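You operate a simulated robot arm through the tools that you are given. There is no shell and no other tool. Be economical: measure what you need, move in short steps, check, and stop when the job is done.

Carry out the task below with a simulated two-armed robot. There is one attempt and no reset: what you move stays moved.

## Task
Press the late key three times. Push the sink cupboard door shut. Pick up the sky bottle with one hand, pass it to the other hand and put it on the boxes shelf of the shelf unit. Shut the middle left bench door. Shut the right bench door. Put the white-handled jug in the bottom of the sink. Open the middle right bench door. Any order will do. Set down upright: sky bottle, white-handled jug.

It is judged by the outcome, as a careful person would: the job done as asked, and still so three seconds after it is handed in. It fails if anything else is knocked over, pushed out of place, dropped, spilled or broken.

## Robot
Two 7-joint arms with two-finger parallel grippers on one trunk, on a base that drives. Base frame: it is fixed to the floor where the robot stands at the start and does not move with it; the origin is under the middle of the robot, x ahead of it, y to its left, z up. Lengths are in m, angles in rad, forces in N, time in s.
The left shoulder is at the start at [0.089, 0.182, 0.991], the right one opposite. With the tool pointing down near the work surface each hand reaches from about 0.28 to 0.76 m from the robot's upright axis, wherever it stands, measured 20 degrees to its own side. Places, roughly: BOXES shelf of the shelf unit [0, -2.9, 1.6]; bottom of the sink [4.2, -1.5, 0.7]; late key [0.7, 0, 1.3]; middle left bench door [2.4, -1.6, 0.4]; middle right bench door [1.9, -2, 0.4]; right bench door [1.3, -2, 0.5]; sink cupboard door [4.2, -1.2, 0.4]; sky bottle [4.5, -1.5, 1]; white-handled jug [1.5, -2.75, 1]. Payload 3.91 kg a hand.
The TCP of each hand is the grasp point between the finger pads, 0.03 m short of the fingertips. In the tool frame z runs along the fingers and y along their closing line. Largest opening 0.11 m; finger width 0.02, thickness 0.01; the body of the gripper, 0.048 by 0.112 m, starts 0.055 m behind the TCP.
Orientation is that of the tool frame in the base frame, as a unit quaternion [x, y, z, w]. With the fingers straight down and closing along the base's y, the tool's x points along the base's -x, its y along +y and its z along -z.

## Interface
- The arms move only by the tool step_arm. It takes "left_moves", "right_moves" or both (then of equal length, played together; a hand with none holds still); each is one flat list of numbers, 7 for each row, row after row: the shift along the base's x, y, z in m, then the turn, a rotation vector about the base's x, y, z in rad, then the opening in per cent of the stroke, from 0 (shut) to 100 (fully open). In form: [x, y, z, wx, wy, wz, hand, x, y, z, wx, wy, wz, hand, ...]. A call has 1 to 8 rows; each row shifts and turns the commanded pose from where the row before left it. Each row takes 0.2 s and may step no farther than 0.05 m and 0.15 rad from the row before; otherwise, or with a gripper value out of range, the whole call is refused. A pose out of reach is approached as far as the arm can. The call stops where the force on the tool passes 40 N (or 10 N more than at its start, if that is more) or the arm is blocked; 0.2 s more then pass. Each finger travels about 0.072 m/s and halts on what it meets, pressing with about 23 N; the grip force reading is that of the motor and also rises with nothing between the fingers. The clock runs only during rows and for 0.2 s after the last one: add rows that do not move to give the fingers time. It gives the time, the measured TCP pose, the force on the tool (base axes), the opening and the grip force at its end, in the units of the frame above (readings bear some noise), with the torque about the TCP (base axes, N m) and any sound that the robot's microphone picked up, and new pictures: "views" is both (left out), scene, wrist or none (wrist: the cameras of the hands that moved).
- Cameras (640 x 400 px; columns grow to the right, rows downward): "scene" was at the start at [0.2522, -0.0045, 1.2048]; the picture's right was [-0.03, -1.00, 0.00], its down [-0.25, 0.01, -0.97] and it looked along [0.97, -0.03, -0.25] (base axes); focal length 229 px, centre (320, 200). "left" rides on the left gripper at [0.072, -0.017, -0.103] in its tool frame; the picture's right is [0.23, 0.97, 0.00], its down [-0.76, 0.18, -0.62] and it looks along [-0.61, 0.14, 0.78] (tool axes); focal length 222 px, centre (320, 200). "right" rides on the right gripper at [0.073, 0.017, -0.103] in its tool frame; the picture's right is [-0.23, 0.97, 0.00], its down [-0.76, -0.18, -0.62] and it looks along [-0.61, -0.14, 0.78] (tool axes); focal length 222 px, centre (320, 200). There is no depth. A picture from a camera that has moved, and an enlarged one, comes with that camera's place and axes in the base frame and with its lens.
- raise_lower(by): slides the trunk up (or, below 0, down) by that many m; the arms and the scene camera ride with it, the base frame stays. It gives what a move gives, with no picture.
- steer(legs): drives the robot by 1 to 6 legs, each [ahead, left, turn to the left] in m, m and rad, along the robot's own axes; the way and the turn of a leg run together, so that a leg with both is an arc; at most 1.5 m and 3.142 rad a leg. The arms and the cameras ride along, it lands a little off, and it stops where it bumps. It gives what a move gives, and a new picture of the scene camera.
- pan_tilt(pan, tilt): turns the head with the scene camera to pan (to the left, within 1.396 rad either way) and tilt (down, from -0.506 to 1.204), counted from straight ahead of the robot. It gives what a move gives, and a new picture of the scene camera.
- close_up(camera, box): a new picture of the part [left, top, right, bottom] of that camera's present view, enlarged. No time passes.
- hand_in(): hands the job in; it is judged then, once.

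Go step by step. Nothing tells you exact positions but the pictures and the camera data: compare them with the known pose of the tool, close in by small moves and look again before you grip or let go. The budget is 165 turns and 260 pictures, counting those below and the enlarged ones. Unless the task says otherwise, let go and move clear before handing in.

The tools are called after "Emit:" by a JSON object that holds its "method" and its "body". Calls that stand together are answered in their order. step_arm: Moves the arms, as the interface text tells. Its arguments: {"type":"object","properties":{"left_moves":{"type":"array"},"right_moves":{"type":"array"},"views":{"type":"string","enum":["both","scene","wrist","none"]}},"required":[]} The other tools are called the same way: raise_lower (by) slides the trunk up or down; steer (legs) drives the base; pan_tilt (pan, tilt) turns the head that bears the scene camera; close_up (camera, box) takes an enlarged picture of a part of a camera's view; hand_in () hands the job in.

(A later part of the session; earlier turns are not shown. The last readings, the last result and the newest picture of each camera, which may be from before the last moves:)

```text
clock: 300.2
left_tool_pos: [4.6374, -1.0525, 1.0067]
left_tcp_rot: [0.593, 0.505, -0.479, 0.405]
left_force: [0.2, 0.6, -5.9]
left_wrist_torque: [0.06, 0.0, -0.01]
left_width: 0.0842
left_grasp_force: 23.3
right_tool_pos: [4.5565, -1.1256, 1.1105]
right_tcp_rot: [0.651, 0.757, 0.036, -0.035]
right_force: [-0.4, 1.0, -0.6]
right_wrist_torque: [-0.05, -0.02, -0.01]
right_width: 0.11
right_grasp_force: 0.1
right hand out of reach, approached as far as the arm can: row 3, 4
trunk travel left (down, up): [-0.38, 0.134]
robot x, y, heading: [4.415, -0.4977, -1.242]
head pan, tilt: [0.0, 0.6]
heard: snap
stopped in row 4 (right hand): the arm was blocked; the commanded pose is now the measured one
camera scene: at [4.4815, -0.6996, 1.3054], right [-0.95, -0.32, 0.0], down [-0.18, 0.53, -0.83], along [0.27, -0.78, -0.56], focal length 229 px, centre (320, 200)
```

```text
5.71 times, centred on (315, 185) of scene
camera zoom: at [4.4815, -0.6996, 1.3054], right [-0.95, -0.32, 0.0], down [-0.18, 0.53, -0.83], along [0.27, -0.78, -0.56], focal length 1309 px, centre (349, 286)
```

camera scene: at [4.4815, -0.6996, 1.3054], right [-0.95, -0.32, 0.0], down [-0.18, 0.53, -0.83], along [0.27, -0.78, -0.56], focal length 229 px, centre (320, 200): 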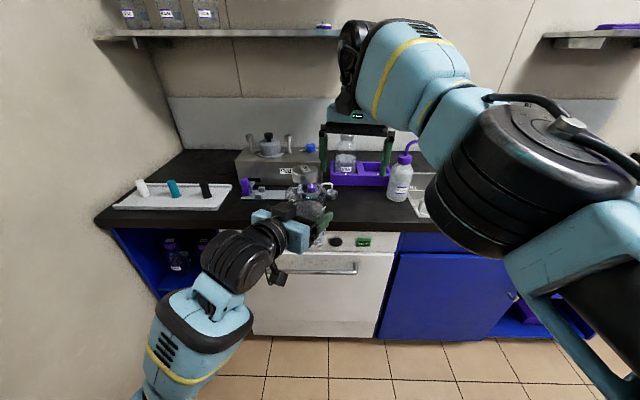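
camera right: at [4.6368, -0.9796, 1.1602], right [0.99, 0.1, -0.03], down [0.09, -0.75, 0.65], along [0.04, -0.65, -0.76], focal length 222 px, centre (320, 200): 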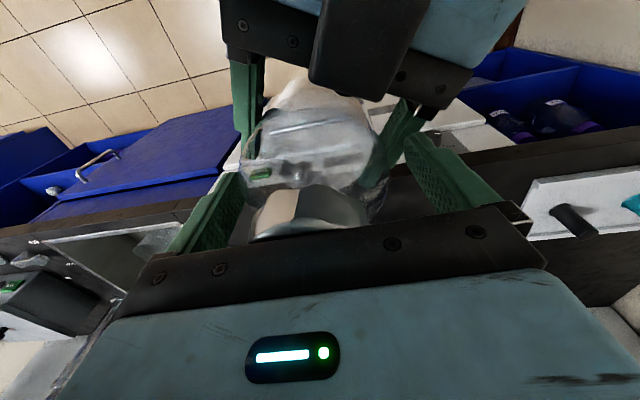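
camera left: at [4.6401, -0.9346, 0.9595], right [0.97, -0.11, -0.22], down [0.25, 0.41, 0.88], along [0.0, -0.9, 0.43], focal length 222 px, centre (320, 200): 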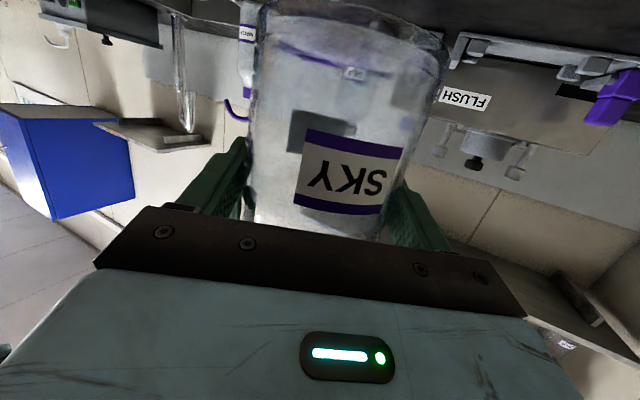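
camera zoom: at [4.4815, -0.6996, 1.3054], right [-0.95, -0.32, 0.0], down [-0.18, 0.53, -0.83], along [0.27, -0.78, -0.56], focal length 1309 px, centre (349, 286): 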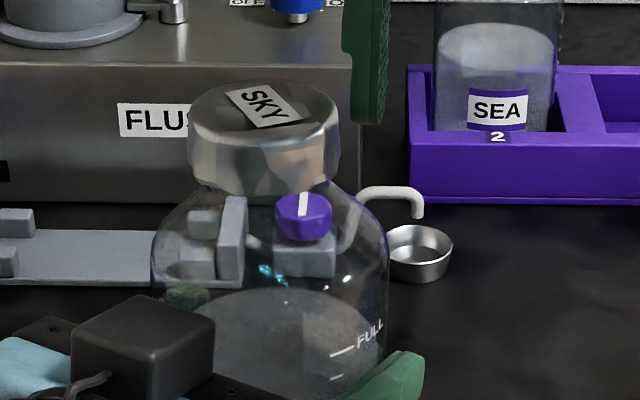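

The cap looks on but I want certainty. First move the right hand away to the right.

Emit:
{"method": "step_arm", "body": {"right_moves": [-0.04, -0.01, 0, 0, 0, 0, 100, -0.04, -0.01, 0, 0, 0, 0, 100, -0.04, 0.0, 0, 0, 0, 0, 50, -0.04, 0.0, 0, 0, 0, 0, 0, -0.03, 0.03, 0, 0, 0, 0, 0], "views": "both"}}

Emit:
{"method": "close_up", "body": {"camera": "scene", "box": [270, 150, 360, 250]}}

```text
clock: 301.4
left_tool_pos: [4.6367, -1.0535, 1.0089]
left_tcp_rot: [0.592, 0.504, -0.48, 0.406]
left_force: [0.1, 0.0, -7.2]
left_wrist_torque: [0.08, -0.01, 0.0]
left_width: 0.0841
left_grasp_force: 22.8
right_tool_pos: [4.4181, -1.1934, 1.1291]
right_tcp_rot: [0.648, 0.76, 0.035, -0.035]
right_force: [0.1, -0.6, -0.8]
right_wrist_torque: [0.01, 0.04, -0.02]
right_width: 0.0001
right_grasp_force: 0.0
right hand out of reach, approached as far as the arm can: row 1, 2, 3, 4, 5
trunk travel left (down, up): [-0.38, 0.134]
robot x, y, heading: [4.4128, -0.5001, -1.244]
head pan, tilt: [0.0, 0.6]
heard: snap
camera scene: at [4.4817, -0.7002, 1.3052], right [-0.95, -0.33, 0.0], down [-0.18, 0.53, -0.82], along [0.27, -0.78, -0.57], focal length 229 px, centre (320, 200)
camera right: at [4.4255, -1.1292, 1.239], right [1.0, -0.07, -0.01], down [-0.05, -0.84, 0.54], along [-0.05, -0.54, -0.84], focal length 222 px, centre (320, 200)
```

scene: 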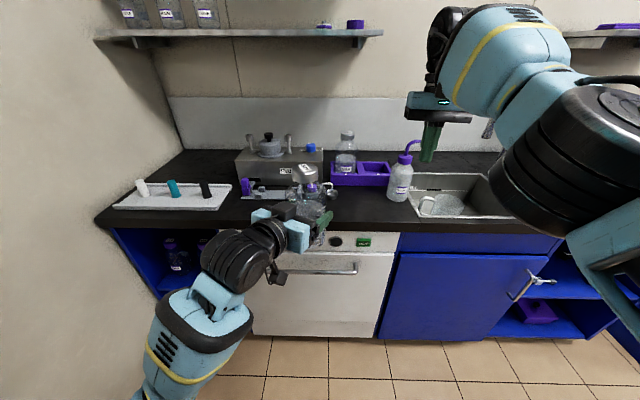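
right: 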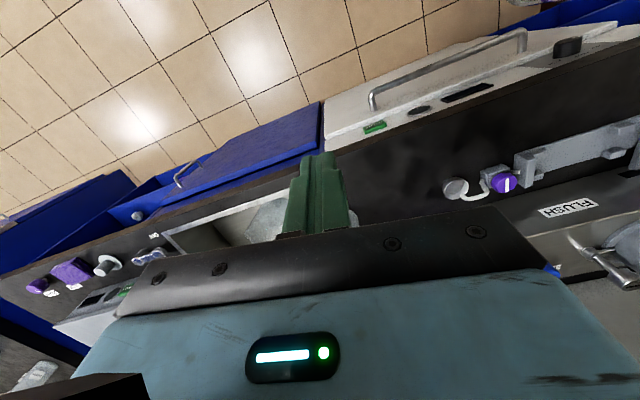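

```text
4.00 times, centred on (315, 200) of scene
camera zoom: at [4.4817, -0.7002, 1.3052], right [-0.95, -0.33, 0.0], down [-0.18, 0.53, -0.82], along [0.27, -0.78, -0.57], focal length 916 px, centre (340, 200)
```

zoom: 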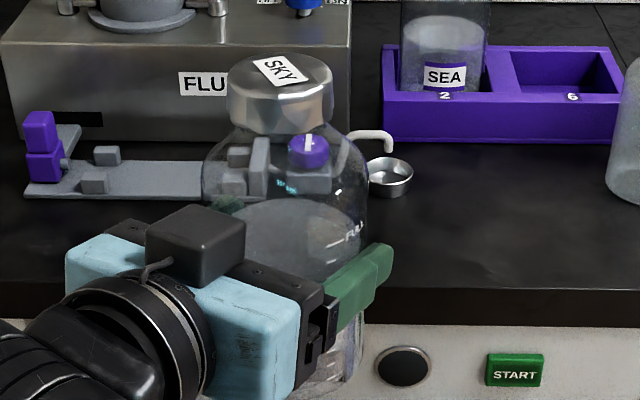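

The last snap was the cap settling back on (it looks seated now). Next: back up and travel to the shelf unit, with the right hand pulled in.

Emit:
{"method": "step_arm", "body": {"right_moves": [-0.015, 0.04, -0.02, 0, 0, 0, 0, -0.015, 0.04, -0.02, 0, 0, 0, 0, -0.015, 0.04, -0.02, 0, 0, 0, 0, -0.015, 0.04, 0, 0, 0, 0, 0], "left_moves": [0, 0, 0.01, 0, 0, 0, 0, 0, 0.02, 0.01, 0, 0, 0, 0, 0.0, 0.02, 0.01, 0, 0, 0, 0, 0, 0, 0.01, 0, 0, 0, 0], "views": "none"}}

Emit:
{"method": "steer", "body": {"legs": [[-0.35, 0, 0], [0, -1.4, 0], [0, -1.4, 0], [0, -0.7, 0]]}}

```text
clock: 302.4
left_tool_pos: [4.6364, -1.0147, 1.0489]
left_tcp_rot: [0.593, 0.504, -0.48, 0.406]
left_force: [0.8, 0.3, -6.4]
left_wrist_torque: [0.06, -0.02, 0.01]
left_width: 0.0842
left_grasp_force: 23.6
right_tool_pos: [4.4191, -1.1919, 1.1316]
right_tcp_rot: [0.649, 0.759, 0.036, -0.035]
right_force: [0.1, 0.3, 0.3]
right_wrist_torque: [0.0, 0.02, -0.01]
right_width: 0.0
right_grasp_force: 22.7
right hand out of reach, approached as far as the arm can: row 1, 2, 3, 4
trunk travel left (down, up): [-0.38, 0.134]
robot x, y, heading: [4.4161, -0.4959, -1.236]
head pan, tilt: [0.0, 0.6]
```

```text
clock: 335.0
left_tool_pos: [1.1451, -1.7263, 1.0485]
left_tcp_rot: [0.609, 0.485, -0.492, 0.389]
left_force: [-0.5, 0.7, -6.3]
left_wrist_torque: [0.06, -0.02, -0.04]
left_width: 0.0842
left_grasp_force: 23.0
right_tool_pos: [0.9175, -1.8892, 1.1304]
right_tcp_rot: [0.673, 0.738, 0.036, -0.034]
right_force: [0.2, 0.1, 0.8]
right_wrist_torque: [0.02, 0.01, 0.02]
right_width: 0.0002
right_grasp_force: 23.7
trunk travel left (down, up): [-0.38, 0.134]
robot x, y, heading: [0.9528, -1.1998, -1.303]
head pan, tilt: [0.0, 0.6]
camera scene: at [1.0096, -1.4023, 1.3053], right [-0.96, -0.27, 0.0], down [-0.15, 0.55, -0.82], along [0.22, -0.8, -0.57], focal length 229 px, centre (320, 200)
```

scene: 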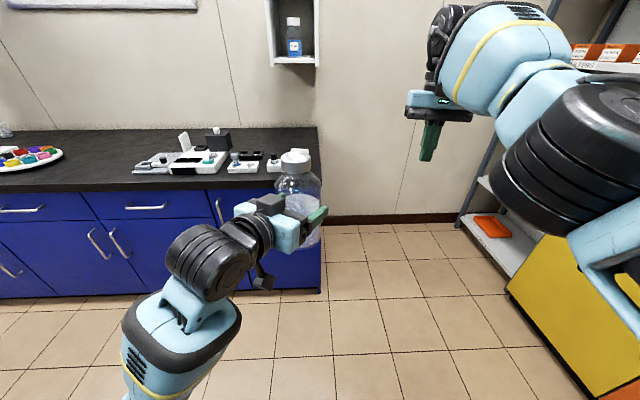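

Emit:
{"method": "step_arm", "body": {"right_moves": [0, 0.02, -0.03, 0, 0, 0, 0, 0, 0.03, -0.03, 0, 0, 0, 0, 0, 0.04, -0.02, 0, 0, 0, 0, 0, 0.04, 0, 0, 0, 0, 0, 0, 0.04, 0, 0, 0, 0, 0], "views": "none"}}

Emit:
{"method": "steer", "body": {"legs": [[0, 0, -1.53]]}}

Emit:
{"method": "pan_tilt", "body": {"pan": 0.5, "tilt": 0.1}}

```text
clock: 336.2
left_tool_pos: [1.1457, -1.7258, 1.049]
left_tcp_rot: [0.608, 0.486, -0.493, 0.391]
left_force: [0.2, 0.9, -7.6]
left_wrist_torque: [0.04, -0.01, 0.01]
left_width: 0.0843
left_grasp_force: 22.8
right_tool_pos: [0.9194, -1.7162, 1.0533]
right_tcp_rot: [0.673, 0.738, 0.036, -0.033]
right_force: [-1.1, 0.2, -0.9]
right_wrist_torque: [-0.01, -0.02, -0.03]
right_width: 0.0
right_grasp_force: 23.1
right hand out of reach, approached as far as the arm can: row 1
trunk travel left (down, up): [-0.38, 0.134]
robot x, y, heading: [0.9541, -1.1966, -1.3]
head pan, tilt: [0.0, 0.6]
```

```text
clock: 340.4
left_tool_pos: [0.4284, -1.396, 1.0489]
left_tcp_rot: [0.774, -0.081, -0.624, -0.068]
left_force: [-0.1, 0.6, -6.9]
left_wrist_torque: [0.01, -0.02, 0.0]
left_width: 0.0843
left_grasp_force: 22.3
right_tool_pos: [0.4316, -1.1689, 1.0523]
right_tcp_rot: [0.997, 0.054, 0.05, 0.002]
right_force: [-0.5, -0.3, 0.1]
right_wrist_torque: [0.03, 0.01, 0.0]
right_width: 0.0
right_grasp_force: 23.0
trunk travel left (down, up): [-0.38, 0.134]
robot x, y, heading: [0.9518, -1.1933, -2.855]
head pan, tilt: [0.0, 0.6]
camera scene: at [0.7507, -1.2577, 1.3053], right [-0.28, 0.96, 0.0], down [0.54, 0.16, -0.82], along [-0.79, -0.23, -0.57], focal length 229 px, centre (320, 200)
```

scene: 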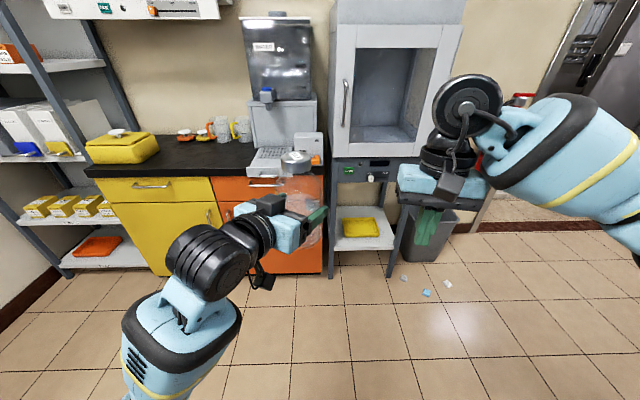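

```text
clock: 341.3
left_tool_pos: [0.4279, -1.396, 1.0487]
left_tcp_rot: [0.774, -0.082, -0.624, -0.068]
left_force: [0.1, -0.4, -6.7]
left_wrist_torque: [-0.03, -0.07, 0.01]
left_width: 0.0842
left_grasp_force: 23.1
right_tool_pos: [0.4322, -1.1696, 1.0533]
right_tcp_rot: [0.997, 0.053, 0.05, 0.001]
right_force: [0.4, 0.5, 0.2]
right_wrist_torque: [0.01, 0.0, 0.01]
right_width: 0.0
right_grasp_force: 23.3
trunk travel left (down, up): [-0.38, 0.134]
robot x, y, heading: [0.9568, -1.1983, -2.862]
head pan, tilt: [0.499, 0.099]
camera scene: at [0.7702, -1.298, 1.3513], right [-0.7, 0.71, 0.0], down [0.07, 0.07, -0.99], along [-0.71, -0.7, -0.1], focal length 229 px, centre (320, 200)
```

scene: 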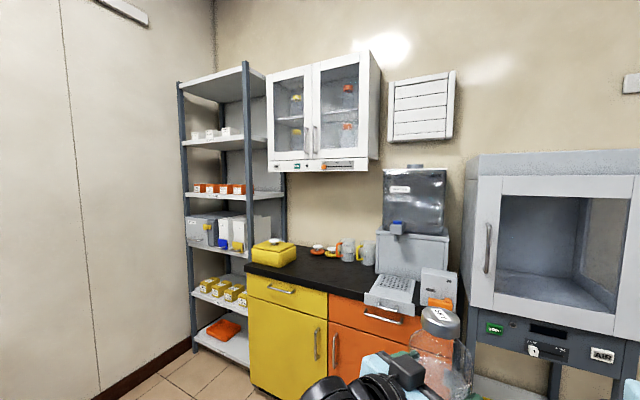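

Emit:
{"method": "close_up", "body": {"camera": "scene", "box": [165, 60, 295, 270]}}

```text
1.90 times, centred on (230, 165) of scene
camera zoom: at [0.7702, -1.298, 1.3513], right [-0.7, 0.71, 0.0], down [0.07, 0.07, -0.99], along [-0.71, -0.7, -0.1], focal length 436 px, centre (491, 267)
```

zoom: 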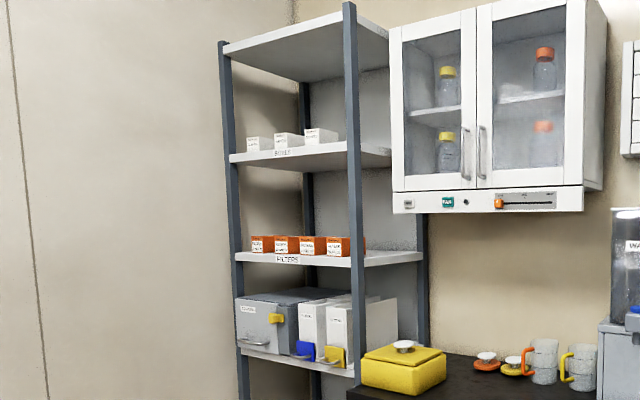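

The BOXES shelf should be the white-box one at z≈1.6 (shelf front centre ≈[0.16, -2.89]). Drive over in front of the shelf unit.

Emit:
{"method": "steer", "body": {"legs": [[0.44, 0, 0.02], [0, 1.36, 0]]}}

Emit:
{"method": "pan_tilt", "body": {"pan": -0.1, "tilt": -0.25}}

```text
clock: 355.7
left_tool_pos: [0.4252, -2.8323, 1.0489]
left_tcp_rot: [0.775, -0.071, -0.625, -0.06]
left_force: [-0.7, 0.2, -6.4]
left_wrist_torque: [0.0, -0.01, -0.01]
left_width: 0.0846
left_grasp_force: 22.9
right_tool_pos: [0.4224, -2.6055, 1.0529]
right_tcp_rot: [0.996, 0.068, 0.05, 0.001]
right_force: [0.2, -1.0, -0.3]
right_wrist_torque: [0.01, -0.02, 0.01]
right_width: 0.0
right_grasp_force: 23.4
trunk travel left (down, up): [-0.38, 0.134]
robot x, y, heading: [0.9444, -2.6206, -2.833]
head pan, tilt: [0.499, 0.099]
camera scene: at [0.7641, -2.7252, 1.3514], right [-0.72, 0.69, 0.0], down [0.07, 0.07, -0.99], along [-0.69, -0.72, -0.1], focal length 229 px, centre (320, 200)
```

scene: 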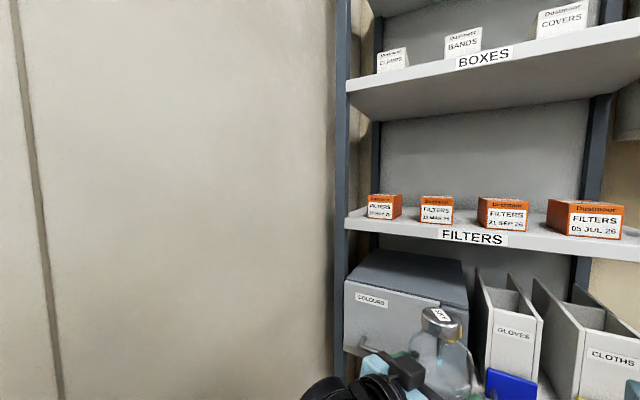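

```text
clock: 356.7
left_tool_pos: [0.4248, -2.833, 1.048]
left_tcp_rot: [0.776, -0.071, -0.624, -0.059]
left_force: [-0.6, -0.5, -7.7]
left_wrist_torque: [-0.01, -0.02, -0.01]
left_width: 0.0841
left_grasp_force: 22.8
right_tool_pos: [0.4227, -2.6068, 1.0529]
right_tcp_rot: [0.996, 0.067, 0.05, 0.001]
right_force: [-0.1, 0.2, 1.0]
right_wrist_torque: [0.0, -0.01, -0.05]
right_width: 0.0002
right_grasp_force: 23.1
trunk travel left (down, up): [-0.38, 0.134]
robot x, y, heading: [0.9445, -2.6199, -2.831]
head pan, tilt: [-0.099, -0.25]
camera scene: at [0.7482, -2.6755, 1.3819], right [-0.21, 0.98, 0.0], down [-0.24, -0.05, -0.97], along [-0.95, -0.2, 0.25], focal length 229 px, centre (320, 200)
```

scene: 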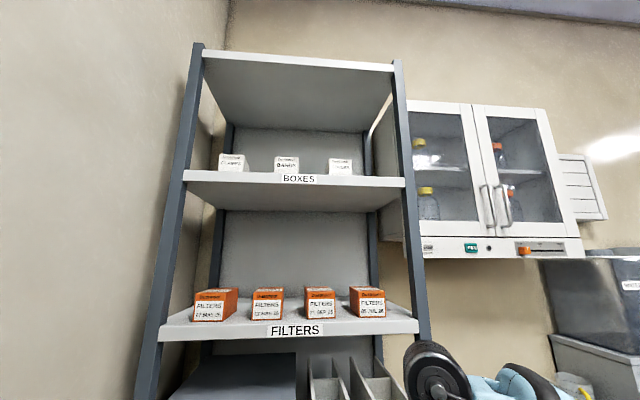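

BOXES shelf confirmed; the free slot is at its right end beside the third box. Let me measure the slot.

Emit:
{"method": "raise_lower", "body": {"by": 0.13}}

Emit:
{"method": "pan_tilt", "body": {"pan": -0.1, "tilt": -0.1}}

Emit:
{"method": "close_up", "body": {"camera": "scene", "box": [170, 80, 420, 240]}}

```text
clock: 358.3
left_tool_pos: [0.4232, -2.8337, 1.1758]
left_tcp_rot: [0.776, -0.07, -0.624, -0.059]
left_force: [0.3, -0.4, -7.8]
left_wrist_torque: [0.02, -0.02, 0.01]
left_width: 0.0843
left_grasp_force: 22.9
right_tool_pos: [0.4227, -2.6064, 1.1812]
right_tcp_rot: [0.996, 0.067, 0.051, 0.001]
right_force: [-0.5, -0.2, -0.2]
right_wrist_torque: [0.01, -0.02, -0.02]
right_width: 0.0002
right_grasp_force: 22.9
trunk travel left (down, up): [-0.51, 0.004]
robot x, y, heading: [0.9496, -2.6167, -2.832]
head pan, tilt: [-0.099, -0.25]
```

```text
clock: 359.0
left_tool_pos: [0.424, -2.8316, 1.1779]
left_tcp_rot: [0.775, -0.071, -0.625, -0.06]
left_force: [0.2, 0.1, -7.5]
left_wrist_torque: [-0.03, -0.07, -0.01]
left_width: 0.0842
left_grasp_force: 22.9
right_tool_pos: [0.4235, -2.6068, 1.1818]
right_tcp_rot: [0.996, 0.068, 0.05, 0.001]
right_force: [-0.2, 0.3, -0.5]
right_wrist_torque: [-0.04, 0.0, 0.0]
right_width: 0.0
right_grasp_force: 22.6
trunk travel left (down, up): [-0.51, 0.004]
robot x, y, heading: [0.9441, -2.6224, -2.832]
head pan, tilt: [-0.099, -0.099]
camera scene: at [0.8443, -2.644, 1.5216], right [-0.21, 0.98, 0.0], down [-0.1, -0.02, -1.0], along [-0.97, -0.21, 0.1], focal length 229 px, centre (320, 200)
```

scene: 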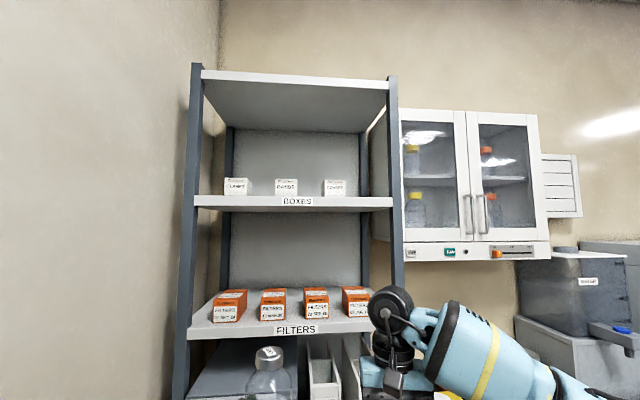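

```text
2.50 times, centred on (295, 160) of scene
camera zoom: at [0.8443, -2.644, 1.5216], right [-0.21, 0.98, 0.0], down [-0.1, -0.02, -1.0], along [-0.97, -0.21, 0.1], focal length 573 px, centre (382, 300)
```

zoom: 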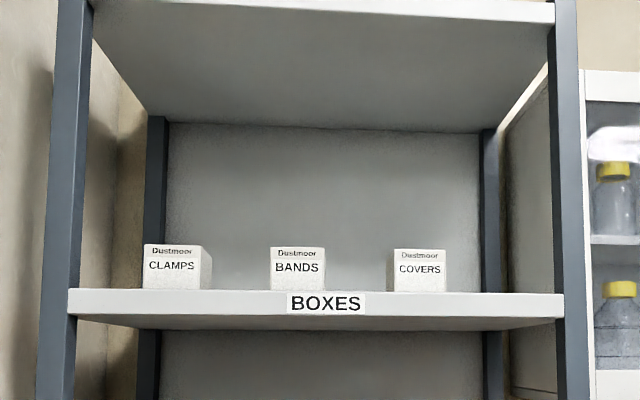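

The slot between COVERS and the right post is about 0.13 m wide, enough for bottle plus fingers (0.105). Raise the left arm and square the hand to the shelf.

Emit:
{"method": "step_arm", "body": {"left_moves": [0, 0, 0.047, 0, 0, 0.061, 0, 0, 0, 0.047, 0, 0, 0.061, 0, 0, 0, 0.047, 0, 0, 0.061, 0, 0, 0, 0.047, 0, 0, 0.061, 0, 0, 0, 0.047, 0, 0, 0.061, 0, 0, 0, 0.047, 0, 0, 0.061, 0, 0, 0, 0.047, 0, 0, 0.061, 0, 0, 0, 0.047, 0, 0, 0.061, 0], "right_moves": [0.03, 0, 0, 0, 0, 0, 0, 0.03, 0, 0, 0, 0, 0, 0, 0.03, 0, 0, 0, 0, 0, 0, 0.03, 0, 0, 0, 0, 0, 0, 0, 0, 0, 0, 0, 0, 0, 0, 0, 0, 0, 0, 0, 0, 0, 0, 0, 0, 0, 0, 0, 0, 0, 0, 0, 0, 0, 0], "views": "scene"}}

```text
clock: 360.8
left_tool_pos: [0.4269, -2.8335, 1.5548]
left_tcp_rot: [0.769, 0.119, -0.621, 0.094]
left_force: [-0.3, -0.1, -7.0]
left_wrist_torque: [0.01, -0.05, 0.04]
left_width: 0.0843
left_grasp_force: 22.9
right_tool_pos: [0.5441, -2.6059, 1.1836]
right_tcp_rot: [0.996, 0.069, 0.049, 0.002]
right_force: [0.1, 0.2, 1.4]
right_wrist_torque: [0.0, 0.0, 0.01]
right_width: 0.0
right_grasp_force: 22.8
trunk travel left (down, up): [-0.51, 0.004]
robot x, y, heading: [0.9488, -2.6195, -2.827]
head pan, tilt: [-0.099, -0.099]
camera scene: at [0.8454, -2.643, 1.5218], right [-0.21, 0.98, 0.0], down [-0.1, -0.02, -0.99], along [-0.97, -0.21, 0.1], focal length 229 px, centre (320, 200)
```

scene: 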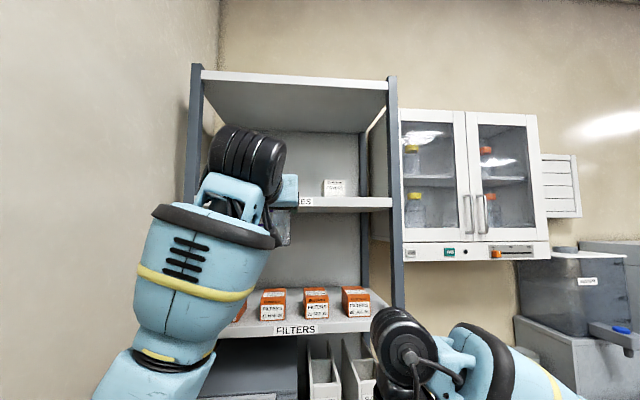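

Emit:
{"method": "step_arm", "body": {"left_moves": [0, 0, 0.045, 0, 0, 0, 0, 0, 0, 0.045, 0, 0, 0, 0, 0, 0, 0.045, 0, 0, 0, 0, 0, 0, 0.02, 0, 0, 0, 0], "views": "none"}}

Emit:
{"method": "steer", "body": {"legs": [[0, -0.278, 0]]}}

Emit:
{"method": "step_arm", "body": {"left_moves": [0, 0, 0, 0, 0, 0, 0], "views": "wrist"}}

```text
clock: 361.8
left_tool_pos: [0.3359, -2.8902, 1.5578]
left_tcp_rot: [0.837, 0.148, -0.521, 0.077]
left_force: [-1.2, -0.2, -7.7]
left_wrist_torque: [0.01, -0.03, 0.0]
left_width: 0.0841
left_grasp_force: 22.7
left hand out of reach, approached as far as the arm can: row 4
right_tool_pos: [0.5385, -2.6063, 1.1812]
right_tcp_rot: [0.996, 0.068, 0.053, 0.002]
right_force: [-0.6, 0.0, -0.9]
right_wrist_torque: [0.02, -0.07, 0.02]
right_width: 0.0001
right_grasp_force: 22.7
trunk travel left (down, up): [-0.51, 0.004]
robot x, y, heading: [0.9451, -2.6197, -2.828]
head pan, tilt: [-0.099, -0.099]
stopped in row 4 (left hand): the arm was blocked; the commanded pose is now the measured one
```

```text
clock: 364.8
left_tool_pos: [0.2609, -2.6259, 1.5662]
left_tcp_rot: [0.834, 0.15, -0.525, 0.079]
left_force: [0.2, -0.2, -6.3]
left_wrist_torque: [-0.03, -0.04, 0.03]
left_width: 0.0845
left_grasp_force: 23.2
right_tool_pos: [0.4574, -2.3429, 1.1836]
right_tcp_rot: [0.996, 0.07, 0.049, 0.001]
right_force: [-0.3, 0.1, 0.1]
right_wrist_torque: [0.0, -0.02, 0.04]
right_width: 0.0
right_grasp_force: 22.9
trunk travel left (down, up): [-0.51, 0.004]
robot x, y, heading: [0.8604, -2.3548, -2.827]
head pan, tilt: [-0.099, -0.099]
camera scene: at [0.7588, -2.3797, 1.5216], right [-0.21, 0.98, 0.0], down [-0.1, -0.02, -1.0], along [-0.97, -0.21, 0.1], focal length 229 px, centre (320, 200)
```

scene: 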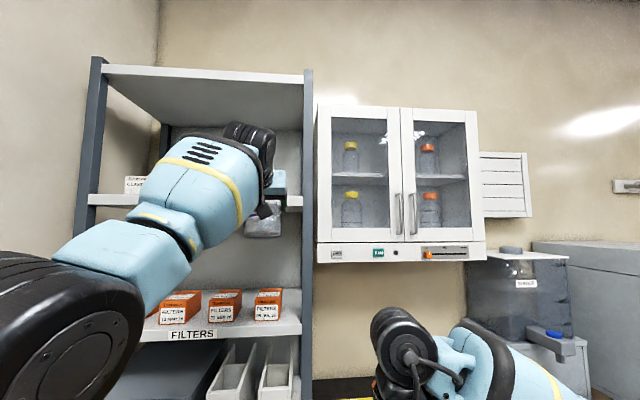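

```text
clock: 365.2
left_tool_pos: [0.2593, -2.628, 1.5644]
left_tcp_rot: [0.834, 0.15, -0.525, 0.078]
left_force: [1.1, 0.3, -6.5]
left_wrist_torque: [0.02, -0.05, 0.02]
left_width: 0.0841
left_grasp_force: 23.1
right_tool_pos: [0.4573, -2.3438, 1.1838]
right_tcp_rot: [0.996, 0.07, 0.049, 0.0]
right_force: [-1.1, 0.3, -0.8]
right_wrist_torque: [0.01, 0.01, 0.03]
right_width: 0.0001
right_grasp_force: 22.7
trunk travel left (down, up): [-0.51, 0.004]
robot x, y, heading: [0.858, -2.3554, -2.82]
head pan, tilt: [-0.099, -0.099]
camera left: at [0.3717, -2.5684, 1.5446], right [0.42, -0.88, -0.23], down [0.28, -0.12, 0.95], along [-0.86, -0.46, 0.2], focal length 222 px, centre (320, 200)
```

left: 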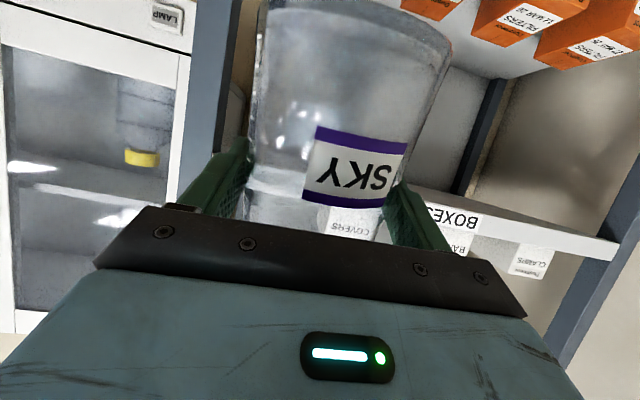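

The arm switched posture and tipped the bottle forward a bit. I'll level it and raise step by step.

Emit:
{"method": "step_arm", "body": {"left_moves": [0.01, 0.003, 0.03, -0.025, 0.076, 0, 0, 0.01, 0.003, 0.03, -0.025, 0.076, 0, 0, 0.01, 0.003, 0.03, -0.025, 0.076, 0, 0], "views": "both"}}

```text
clock: 366.0
left_tool_pos: [0.2917, -2.6216, 1.6546]
left_tcp_rot: [0.764, 0.14, -0.622, 0.093]
left_force: [0.6, -0.1, -6.8]
left_wrist_torque: [0.04, -0.07, -0.01]
left_width: 0.0842
left_grasp_force: 23.3
right_tool_pos: [0.4577, -2.3427, 1.1824]
right_tcp_rot: [0.996, 0.07, 0.049, 0.001]
right_force: [-1.0, 0.1, 0.8]
right_wrist_torque: [-0.02, -0.01, -0.03]
right_width: 0.0
right_grasp_force: 23.2
trunk travel left (down, up): [-0.51, 0.004]
robot x, y, heading: [0.8601, -2.356, -2.825]
head pan, tilt: [-0.099, -0.099]
camera scene: at [0.7596, -2.3795, 1.5217], right [-0.21, 0.98, 0.0], down [-0.1, -0.02, -0.99], along [-0.97, -0.21, 0.1], focal length 229 px, centre (320, 200)
camera left: at [0.3953, -2.5651, 1.6063], right [0.36, -0.9, -0.25], down [0.49, -0.05, 0.87], along [-0.79, -0.44, 0.42], focal length 222 px, centre (320, 200)
```

scene: 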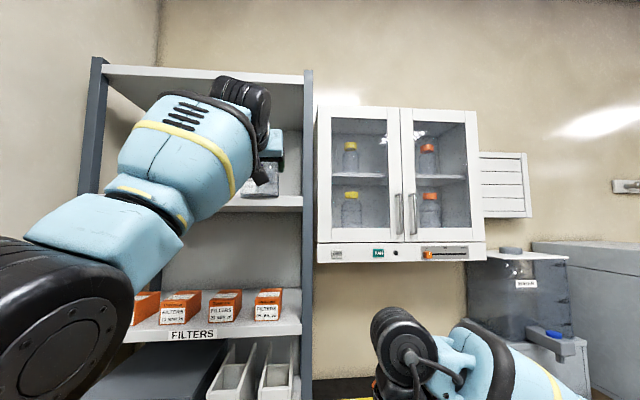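
left: 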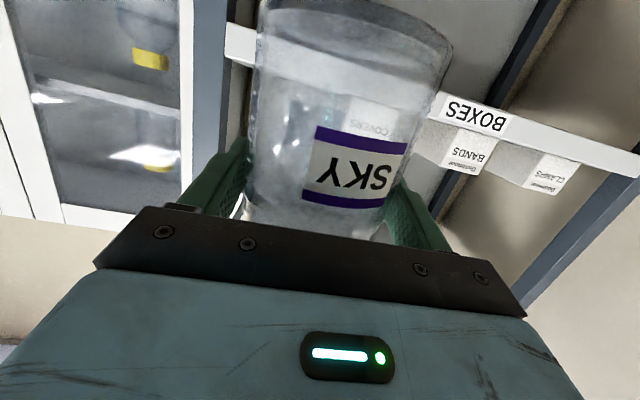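

Emit:
{"method": "step_arm", "body": {"left_moves": [-0.01, 0.0, 0.02, 0, 0, 0, 0, -0.01, 0, 0.02, 0, 0, 0, 0], "views": "none"}}

```text
clock: 366.6
left_tool_pos: [0.2884, -2.6367, 1.6544]
left_tcp_rot: [0.77, 0.149, -0.614, 0.092]
left_force: [0.5, 0.0, -6.4]
left_wrist_torque: [0.01, -0.02, 0.02]
left_width: 0.0842
left_grasp_force: 23.4
left hand out of reach, approached as far as the arm can: row 1, 2
right_tool_pos: [0.4579, -2.3432, 1.1842]
right_tcp_rot: [0.996, 0.071, 0.049, 0.001]
right_force: [-0.2, -0.1, 0.3]
right_wrist_torque: [0.01, 0.03, 0.0]
right_width: 0.0
right_grasp_force: 23.1
trunk travel left (down, up): [-0.51, 0.004]
robot x, y, heading: [0.8552, -2.3561, -2.826]
head pan, tilt: [-0.099, -0.099]
```

Emit:
{"method": "step_arm", "body": {"left_moves": [0.04, 0.013, 0, 0, 0, 0, 0, 0.04, 0.013, 0, 0, 0, 0, 0, 0.03, 0.01, 0.01, 0, 0, 0, 0, 0, 0, 0.02, 0, 0, 0, 0, 0, 0, 0.02, 0, 0, 0, 0], "views": "scene"}}

```text
clock: 367.8
left_tool_pos: [0.4002, -2.5984, 1.7104]
left_tcp_rot: [0.768, 0.146, -0.616, 0.093]
left_force: [0.3, -1.4, -6.1]
left_wrist_torque: [0.01, -0.05, -0.02]
left_width: 0.0846
left_grasp_force: 22.3
right_tool_pos: [0.4592, -2.3441, 1.1839]
right_tcp_rot: [0.996, 0.071, 0.048, 0.001]
right_force: [-0.3, -1.1, -0.4]
right_wrist_torque: [0.0, 0.0, 0.02]
right_width: 0.0001
right_grasp_force: 22.6
trunk travel left (down, up): [-0.51, 0.004]
robot x, y, heading: [0.8563, -2.3498, -2.822]
head pan, tilt: [-0.099, -0.099]
camera scene: at [0.7597, -2.3802, 1.5217], right [-0.21, 0.98, 0.0], down [-0.1, -0.02, -0.99], along [-0.97, -0.21, 0.1], focal length 229 px, centre (320, 200)
```

scene: 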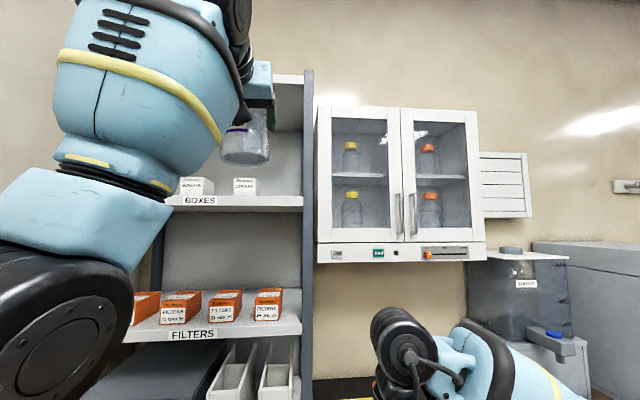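

Bottle is now above shelf height. Shift right 4 cm and approach, checking alignment part-way.

Emit:
{"method": "steer", "body": {"legs": [[0, -0.042, 0], [0.2, 0, 0]]}}

Emit:
{"method": "step_arm", "body": {"left_moves": [0, 0, 0, 0, 0, 0, 0], "views": "wrist"}}

```text
clock: 370.1
left_tool_pos: [0.2011, -2.6185, 1.7138]
left_tcp_rot: [0.766, 0.147, -0.619, 0.093]
left_force: [0.2, -0.1, -7.0]
left_wrist_torque: [0.05, -0.06, -0.01]
left_width: 0.0841
left_grasp_force: 22.8
right_tool_pos: [0.2538, -2.365, 1.1844]
right_tcp_rot: [0.996, 0.071, 0.049, 0.001]
right_force: [-0.5, 0.1, -1.5]
right_wrist_torque: [-0.03, -0.01, 0.0]
right_width: 0.0
right_grasp_force: 22.9
trunk travel left (down, up): [-0.51, 0.004]
robot x, y, heading: [0.6524, -2.3763, -2.828]
head pan, tilt: [-0.099, -0.099]
camera scene: at [0.5557, -2.4012, 1.5219], right [-0.21, 0.98, 0.0], down [-0.1, -0.02, -0.99], along [-0.97, -0.21, 0.1], focal length 229 px, centre (320, 200)
```

scene: 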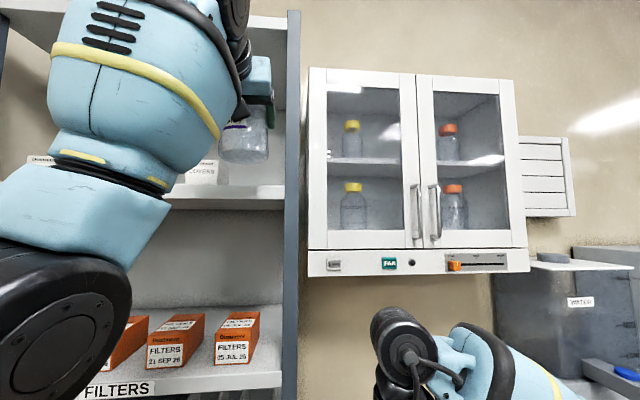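

```text
clock: 370.5
left_tool_pos: [0.1997, -2.621, 1.7127]
left_tcp_rot: [0.766, 0.147, -0.619, 0.092]
left_force: [0.4, 0.1, -7.2]
left_wrist_torque: [0.01, -0.03, -0.02]
left_width: 0.0843
left_grasp_force: 22.9
right_tool_pos: [0.2528, -2.3656, 1.1839]
right_tcp_rot: [0.996, 0.071, 0.049, 0.002]
right_force: [-0.2, 0.1, 0.3]
right_wrist_torque: [-0.01, -0.01, 0.0]
right_width: 0.0
right_grasp_force: 23.0
trunk travel left (down, up): [-0.51, 0.004]
robot x, y, heading: [0.6519, -2.3761, -2.825]
head pan, tilt: [-0.099, -0.099]
camera left: at [0.3037, -2.5625, 1.6655], right [0.37, -0.89, -0.26], down [0.49, -0.05, 0.87], along [-0.79, -0.45, 0.42], focal length 222 px, centre (320, 200)
```

left: 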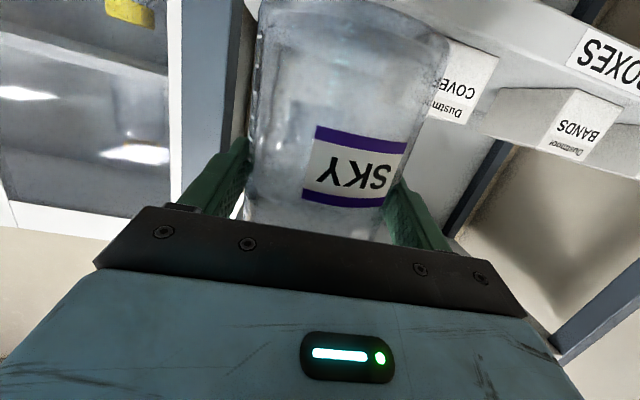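

Aligned with the slot centre. Drive in the remaining 17 cm.

Emit:
{"method": "steer", "body": {"legs": [[0.175, 0, 0]]}}

Emit:
{"method": "step_arm", "body": {"left_moves": [0, 0, 0, 0, 0, 0, 0], "views": "wrist"}}

```text
clock: 372.0
left_tool_pos: [0.0353, -2.6733, 1.7149]
left_tcp_rot: [0.765, 0.146, -0.621, 0.093]
left_force: [0.4, -0.1, -6.3]
left_wrist_torque: [-0.01, -0.07, 0.04]
left_width: 0.0843
left_grasp_force: 23.0
right_tool_pos: [0.0898, -2.4178, 1.185]
right_tcp_rot: [0.996, 0.071, 0.049, 0.002]
right_force: [0.0, 0.4, -0.3]
right_wrist_torque: [0.01, 0.04, -0.02]
right_width: 0.0001
right_grasp_force: 22.6
trunk travel left (down, up): [-0.51, 0.004]
robot x, y, heading: [0.4876, -2.4303, -2.834]
head pan, tilt: [-0.099, -0.099]
camera scene: at [0.391, -2.4548, 1.522], right [-0.21, 0.98, 0.0], down [-0.1, -0.02, -0.99], along [-0.97, -0.21, 0.1], focal length 229 px, centre (320, 200)
```

scene: 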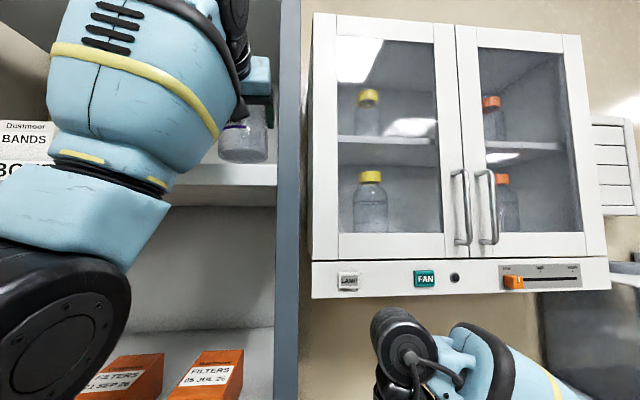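

```text
clock: 372.4
left_tool_pos: [0.0353, -2.6747, 1.7124]
left_tcp_rot: [0.766, 0.147, -0.619, 0.092]
left_force: [-0.4, 0.6, -5.5]
left_wrist_torque: [-0.01, -0.06, -0.02]
left_width: 0.0842
left_grasp_force: 23.0
right_tool_pos: [0.0885, -2.4189, 1.1839]
right_tcp_rot: [0.996, 0.071, 0.048, 0.002]
right_force: [0.7, 0.1, 0.5]
right_wrist_torque: [-0.04, 0.02, 0.0]
right_width: 0.0001
right_grasp_force: 22.6
trunk travel left (down, up): [-0.51, 0.004]
robot x, y, heading: [0.4907, -2.4282, -2.825]
head pan, tilt: [-0.099, -0.099]
camera left: at [0.1381, -2.6159, 1.6653], right [0.37, -0.89, -0.26], down [0.49, -0.05, 0.87], along [-0.79, -0.45, 0.42], focal length 222 px, centre (320, 200)
```

left: 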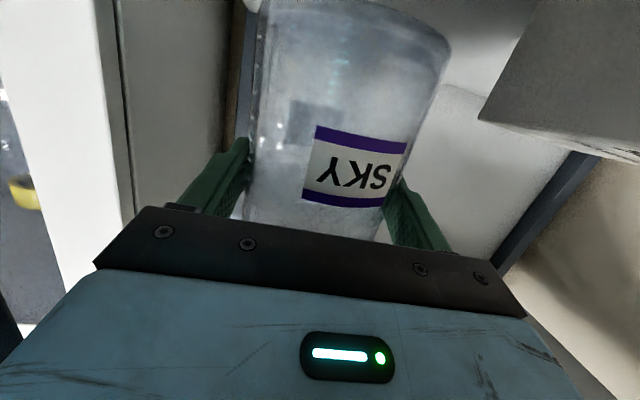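

Emit:
{"method": "close_up", "body": {"camera": "scene", "box": [150, 80, 310, 220]}}

```text
2.86 times, centred on (230, 150) of scene
camera zoom: at [0.3906, -2.4549, 1.5217], right [-0.21, 0.98, 0.0], down [-0.1, -0.02, -0.99], along [-0.97, -0.21, 0.1], focal length 654 px, centre (577, 343)
```

zoom: 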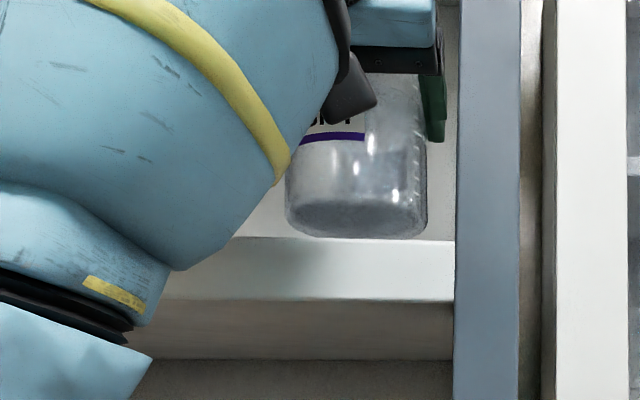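

Bottle bottom is about 3 cm above the shelf (top ≈1.612) and clear of post and box. Lower it gently.

Emit:
{"method": "step_arm", "body": {"left_moves": [0, 0, -0.012, 0, 0, 0, 0, 0, 0, -0.01, 0, 0, 0, 0, 0, 0, -0.004, 0, 0, 0, 0, 0, 0, -0.003, 0, 0, 0, 0], "views": "none"}}

Emit:
{"method": "close_up", "body": {"camera": "scene", "box": [150, 80, 310, 220]}}

```text
clock: 373.4
left_tool_pos: [0.0332, -2.6739, 1.6849]
left_tcp_rot: [0.766, 0.147, -0.619, 0.093]
left_force: [0.3, 1.3, -6.8]
left_wrist_torque: [0.05, -0.06, 0.02]
left_width: 0.0843
left_grasp_force: 22.4
right_tool_pos: [0.0877, -2.4189, 1.1827]
right_tcp_rot: [0.996, 0.07, 0.049, 0.001]
right_force: [0.6, 0.5, 0.2]
right_wrist_torque: [0.0, 0.01, 0.01]
right_width: 0.0001
right_grasp_force: 22.6
trunk travel left (down, up): [-0.51, 0.004]
robot x, y, heading: [0.4893, -2.4313, -2.832]
head pan, tilt: [-0.099, -0.099]
```

```text
2.86 times, centred on (230, 150) of scene
camera zoom: at [0.3885, -2.4556, 1.5215], right [-0.21, 0.98, 0.0], down [-0.1, -0.02, -1.0], along [-0.97, -0.21, 0.1], focal length 654 px, centre (577, 343)
```

zoom: 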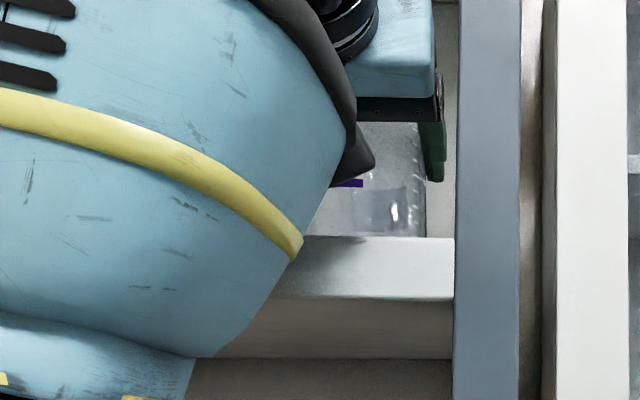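

Emit:
{"method": "step_arm", "body": {"left_moves": [0, 0, -0.003, 0, 0, 0, 0, 0, 0, -0.003, 0, 0, 0, 0], "views": "none"}}

```text
clock: 374.0
left_tool_pos: [0.0339, -2.6741, 1.6787]
left_tcp_rot: [0.765, 0.147, -0.62, 0.093]
left_force: [-1.2, -1.4, -3.9]
left_wrist_torque: [-0.13, 0.12, -0.03]
left_width: 0.0841
left_grasp_force: 22.9
right_tool_pos: [0.0872, -2.4185, 1.1831]
right_tcp_rot: [0.996, 0.07, 0.049, 0.001]
right_force: [-1.0, -0.4, 0.2]
right_wrist_torque: [0.03, -0.02, -0.01]
right_width: 0.0
right_grasp_force: 22.7
trunk travel left (down, up): [-0.51, 0.004]
robot x, y, heading: [0.4873, -2.4308, -2.831]
head pan, tilt: [-0.099, -0.099]
```

Emit:
{"method": "step_arm", "body": {"left_moves": [0, 0, -0.002, 0, 0, 0, 0, 0, 0, -0.002, 0, 0, 0, 0], "views": "none"}}

```text
clock: 374.6
left_tool_pos: [0.0351, -2.6715, 1.6768]
left_tcp_rot: [0.763, 0.146, -0.622, 0.093]
left_force: [-1.3, 0.1, 10.1]
left_wrist_torque: [-0.66, 0.26, -0.06]
left_width: 0.0847
left_grasp_force: 23.4
right_tool_pos: [0.089, -2.4179, 1.1839]
right_tcp_rot: [0.996, 0.07, 0.048, 0.002]
right_force: [-1.0, 0.3, 0.0]
right_wrist_torque: [0.02, 0.01, 0.05]
right_width: 0.0
right_grasp_force: 23.5
trunk travel left (down, up): [-0.51, 0.004]
robot x, y, heading: [0.4892, -2.4289, -2.828]
head pan, tilt: [-0.099, -0.099]
```

Resting on the shelf. Open the fingers just enough, slowly.

Emit:
{"method": "step_arm", "body": {"left_moves": [0, 0, 0, 0, 0, 0, 80, 0, 0, 0, 0, 0, 0, 84, 0, 0, 0, 0, 0, 0, 88, 0, 0, 0, 0, 0, 0, 90], "views": "both"}}

Emit:
{"method": "close_up", "body": {"camera": "scene", "box": [150, 80, 310, 220]}}

```text
clock: 375.6
left_tool_pos: [0.0342, -2.6722, 1.6743]
left_tcp_rot: [0.765, 0.148, -0.619, 0.093]
left_force: [-0.9, 0.2, -0.3]
left_wrist_torque: [0.01, 0.03, 0.0]
left_width: 0.0991
left_grasp_force: 0.0
right_tool_pos: [0.0873, -2.419, 1.1837]
right_tcp_rot: [0.996, 0.07, 0.049, 0.002]
right_force: [0.1, -0.2, 1.0]
right_wrist_torque: [-0.06, 0.04, -0.01]
right_width: 0.0
right_grasp_force: 22.5
trunk travel left (down, up): [-0.51, 0.004]
robot x, y, heading: [0.4909, -2.4287, -2.825]
head pan, tilt: [-0.099, -0.099]
camera scene: at [0.3896, -2.4551, 1.5216], right [-0.21, 0.98, 0.0], down [-0.1, -0.02, -1.0], along [-0.97, -0.21, 0.1], focal length 229 px, centre (320, 200)
camera left: at [0.1374, -2.6154, 1.6262], right [0.37, -0.89, -0.26], down [0.49, -0.05, 0.87], along [-0.79, -0.45, 0.42], focal length 222 px, centre (320, 200)
```

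scene: 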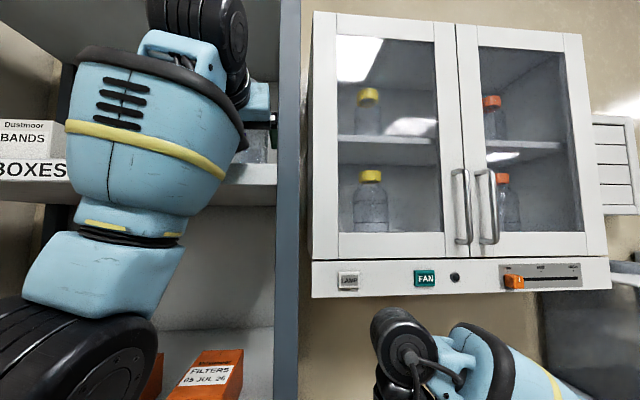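
left: 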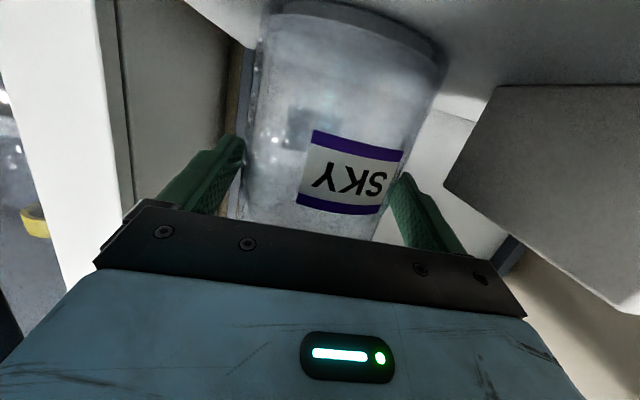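

```text
2.86 times, centred on (230, 150) of scene
camera zoom: at [0.3896, -2.4551, 1.5216], right [-0.21, 0.98, 0.0], down [-0.1, -0.02, -1.0], along [-0.97, -0.21, 0.1], focal length 654 px, centre (577, 343)
```

zoom: 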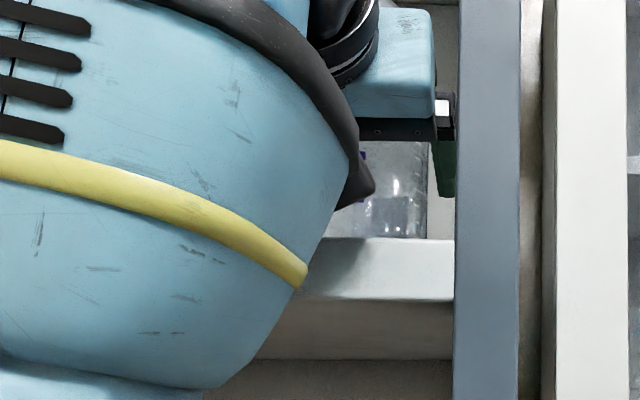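

Released; the bottle stands. Back straight out with the base.

Emit:
{"method": "steer", "body": {"legs": [[-0.25, 0, 0]]}}

Emit:
{"method": "close_up", "body": {"camera": "left", "box": [0, 0, 640, 400]}}

```text
clock: 377.4
left_tool_pos: [0.2698, -2.5978, 1.6726]
left_tcp_rot: [0.767, 0.147, -0.618, 0.093]
left_force: [-0.2, -0.6, -0.7]
left_wrist_torque: [-0.01, 0.02, -0.01]
left_width: 0.099
left_grasp_force: 0.1
right_tool_pos: [0.3252, -2.3419, 1.1823]
right_tcp_rot: [0.996, 0.071, 0.049, 0.0]
right_force: [0.1, -0.2, 0.5]
right_wrist_torque: [0.01, -0.03, -0.03]
right_width: 0.0
right_grasp_force: 23.2
trunk travel left (down, up): [-0.51, 0.004]
robot x, y, heading: [0.7267, -2.3519, -2.827]
head pan, tilt: [-0.099, -0.099]
camera scene: at [0.6264, -2.3782, 1.5214], right [-0.21, 0.98, 0.0], down [-0.1, -0.02, -1.0], along [-0.97, -0.21, 0.1], focal length 229 px, centre (320, 200)
```

scene: 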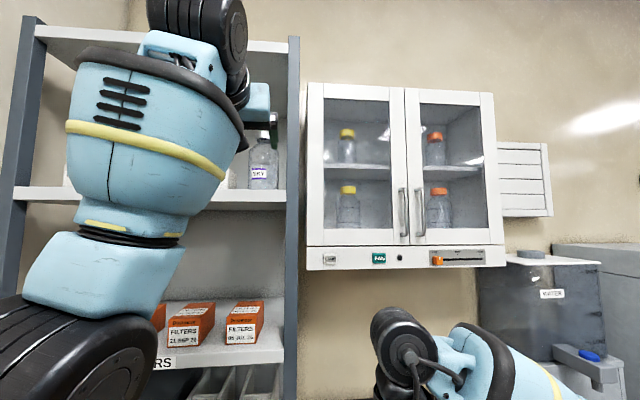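

```text
1.00 times, centred on (320, 200) of left (not enlarged: the box is as wide or as high as the picture)
camera zoom: at [0.374, -2.5387, 1.6254], right [0.37, -0.89, -0.26], down [0.49, -0.05, 0.87], along [-0.79, -0.45, 0.42], focal length 222 px, centre (320, 200)
```

zoom: 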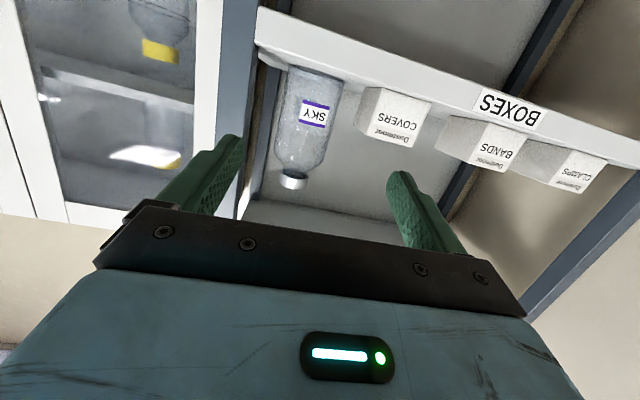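

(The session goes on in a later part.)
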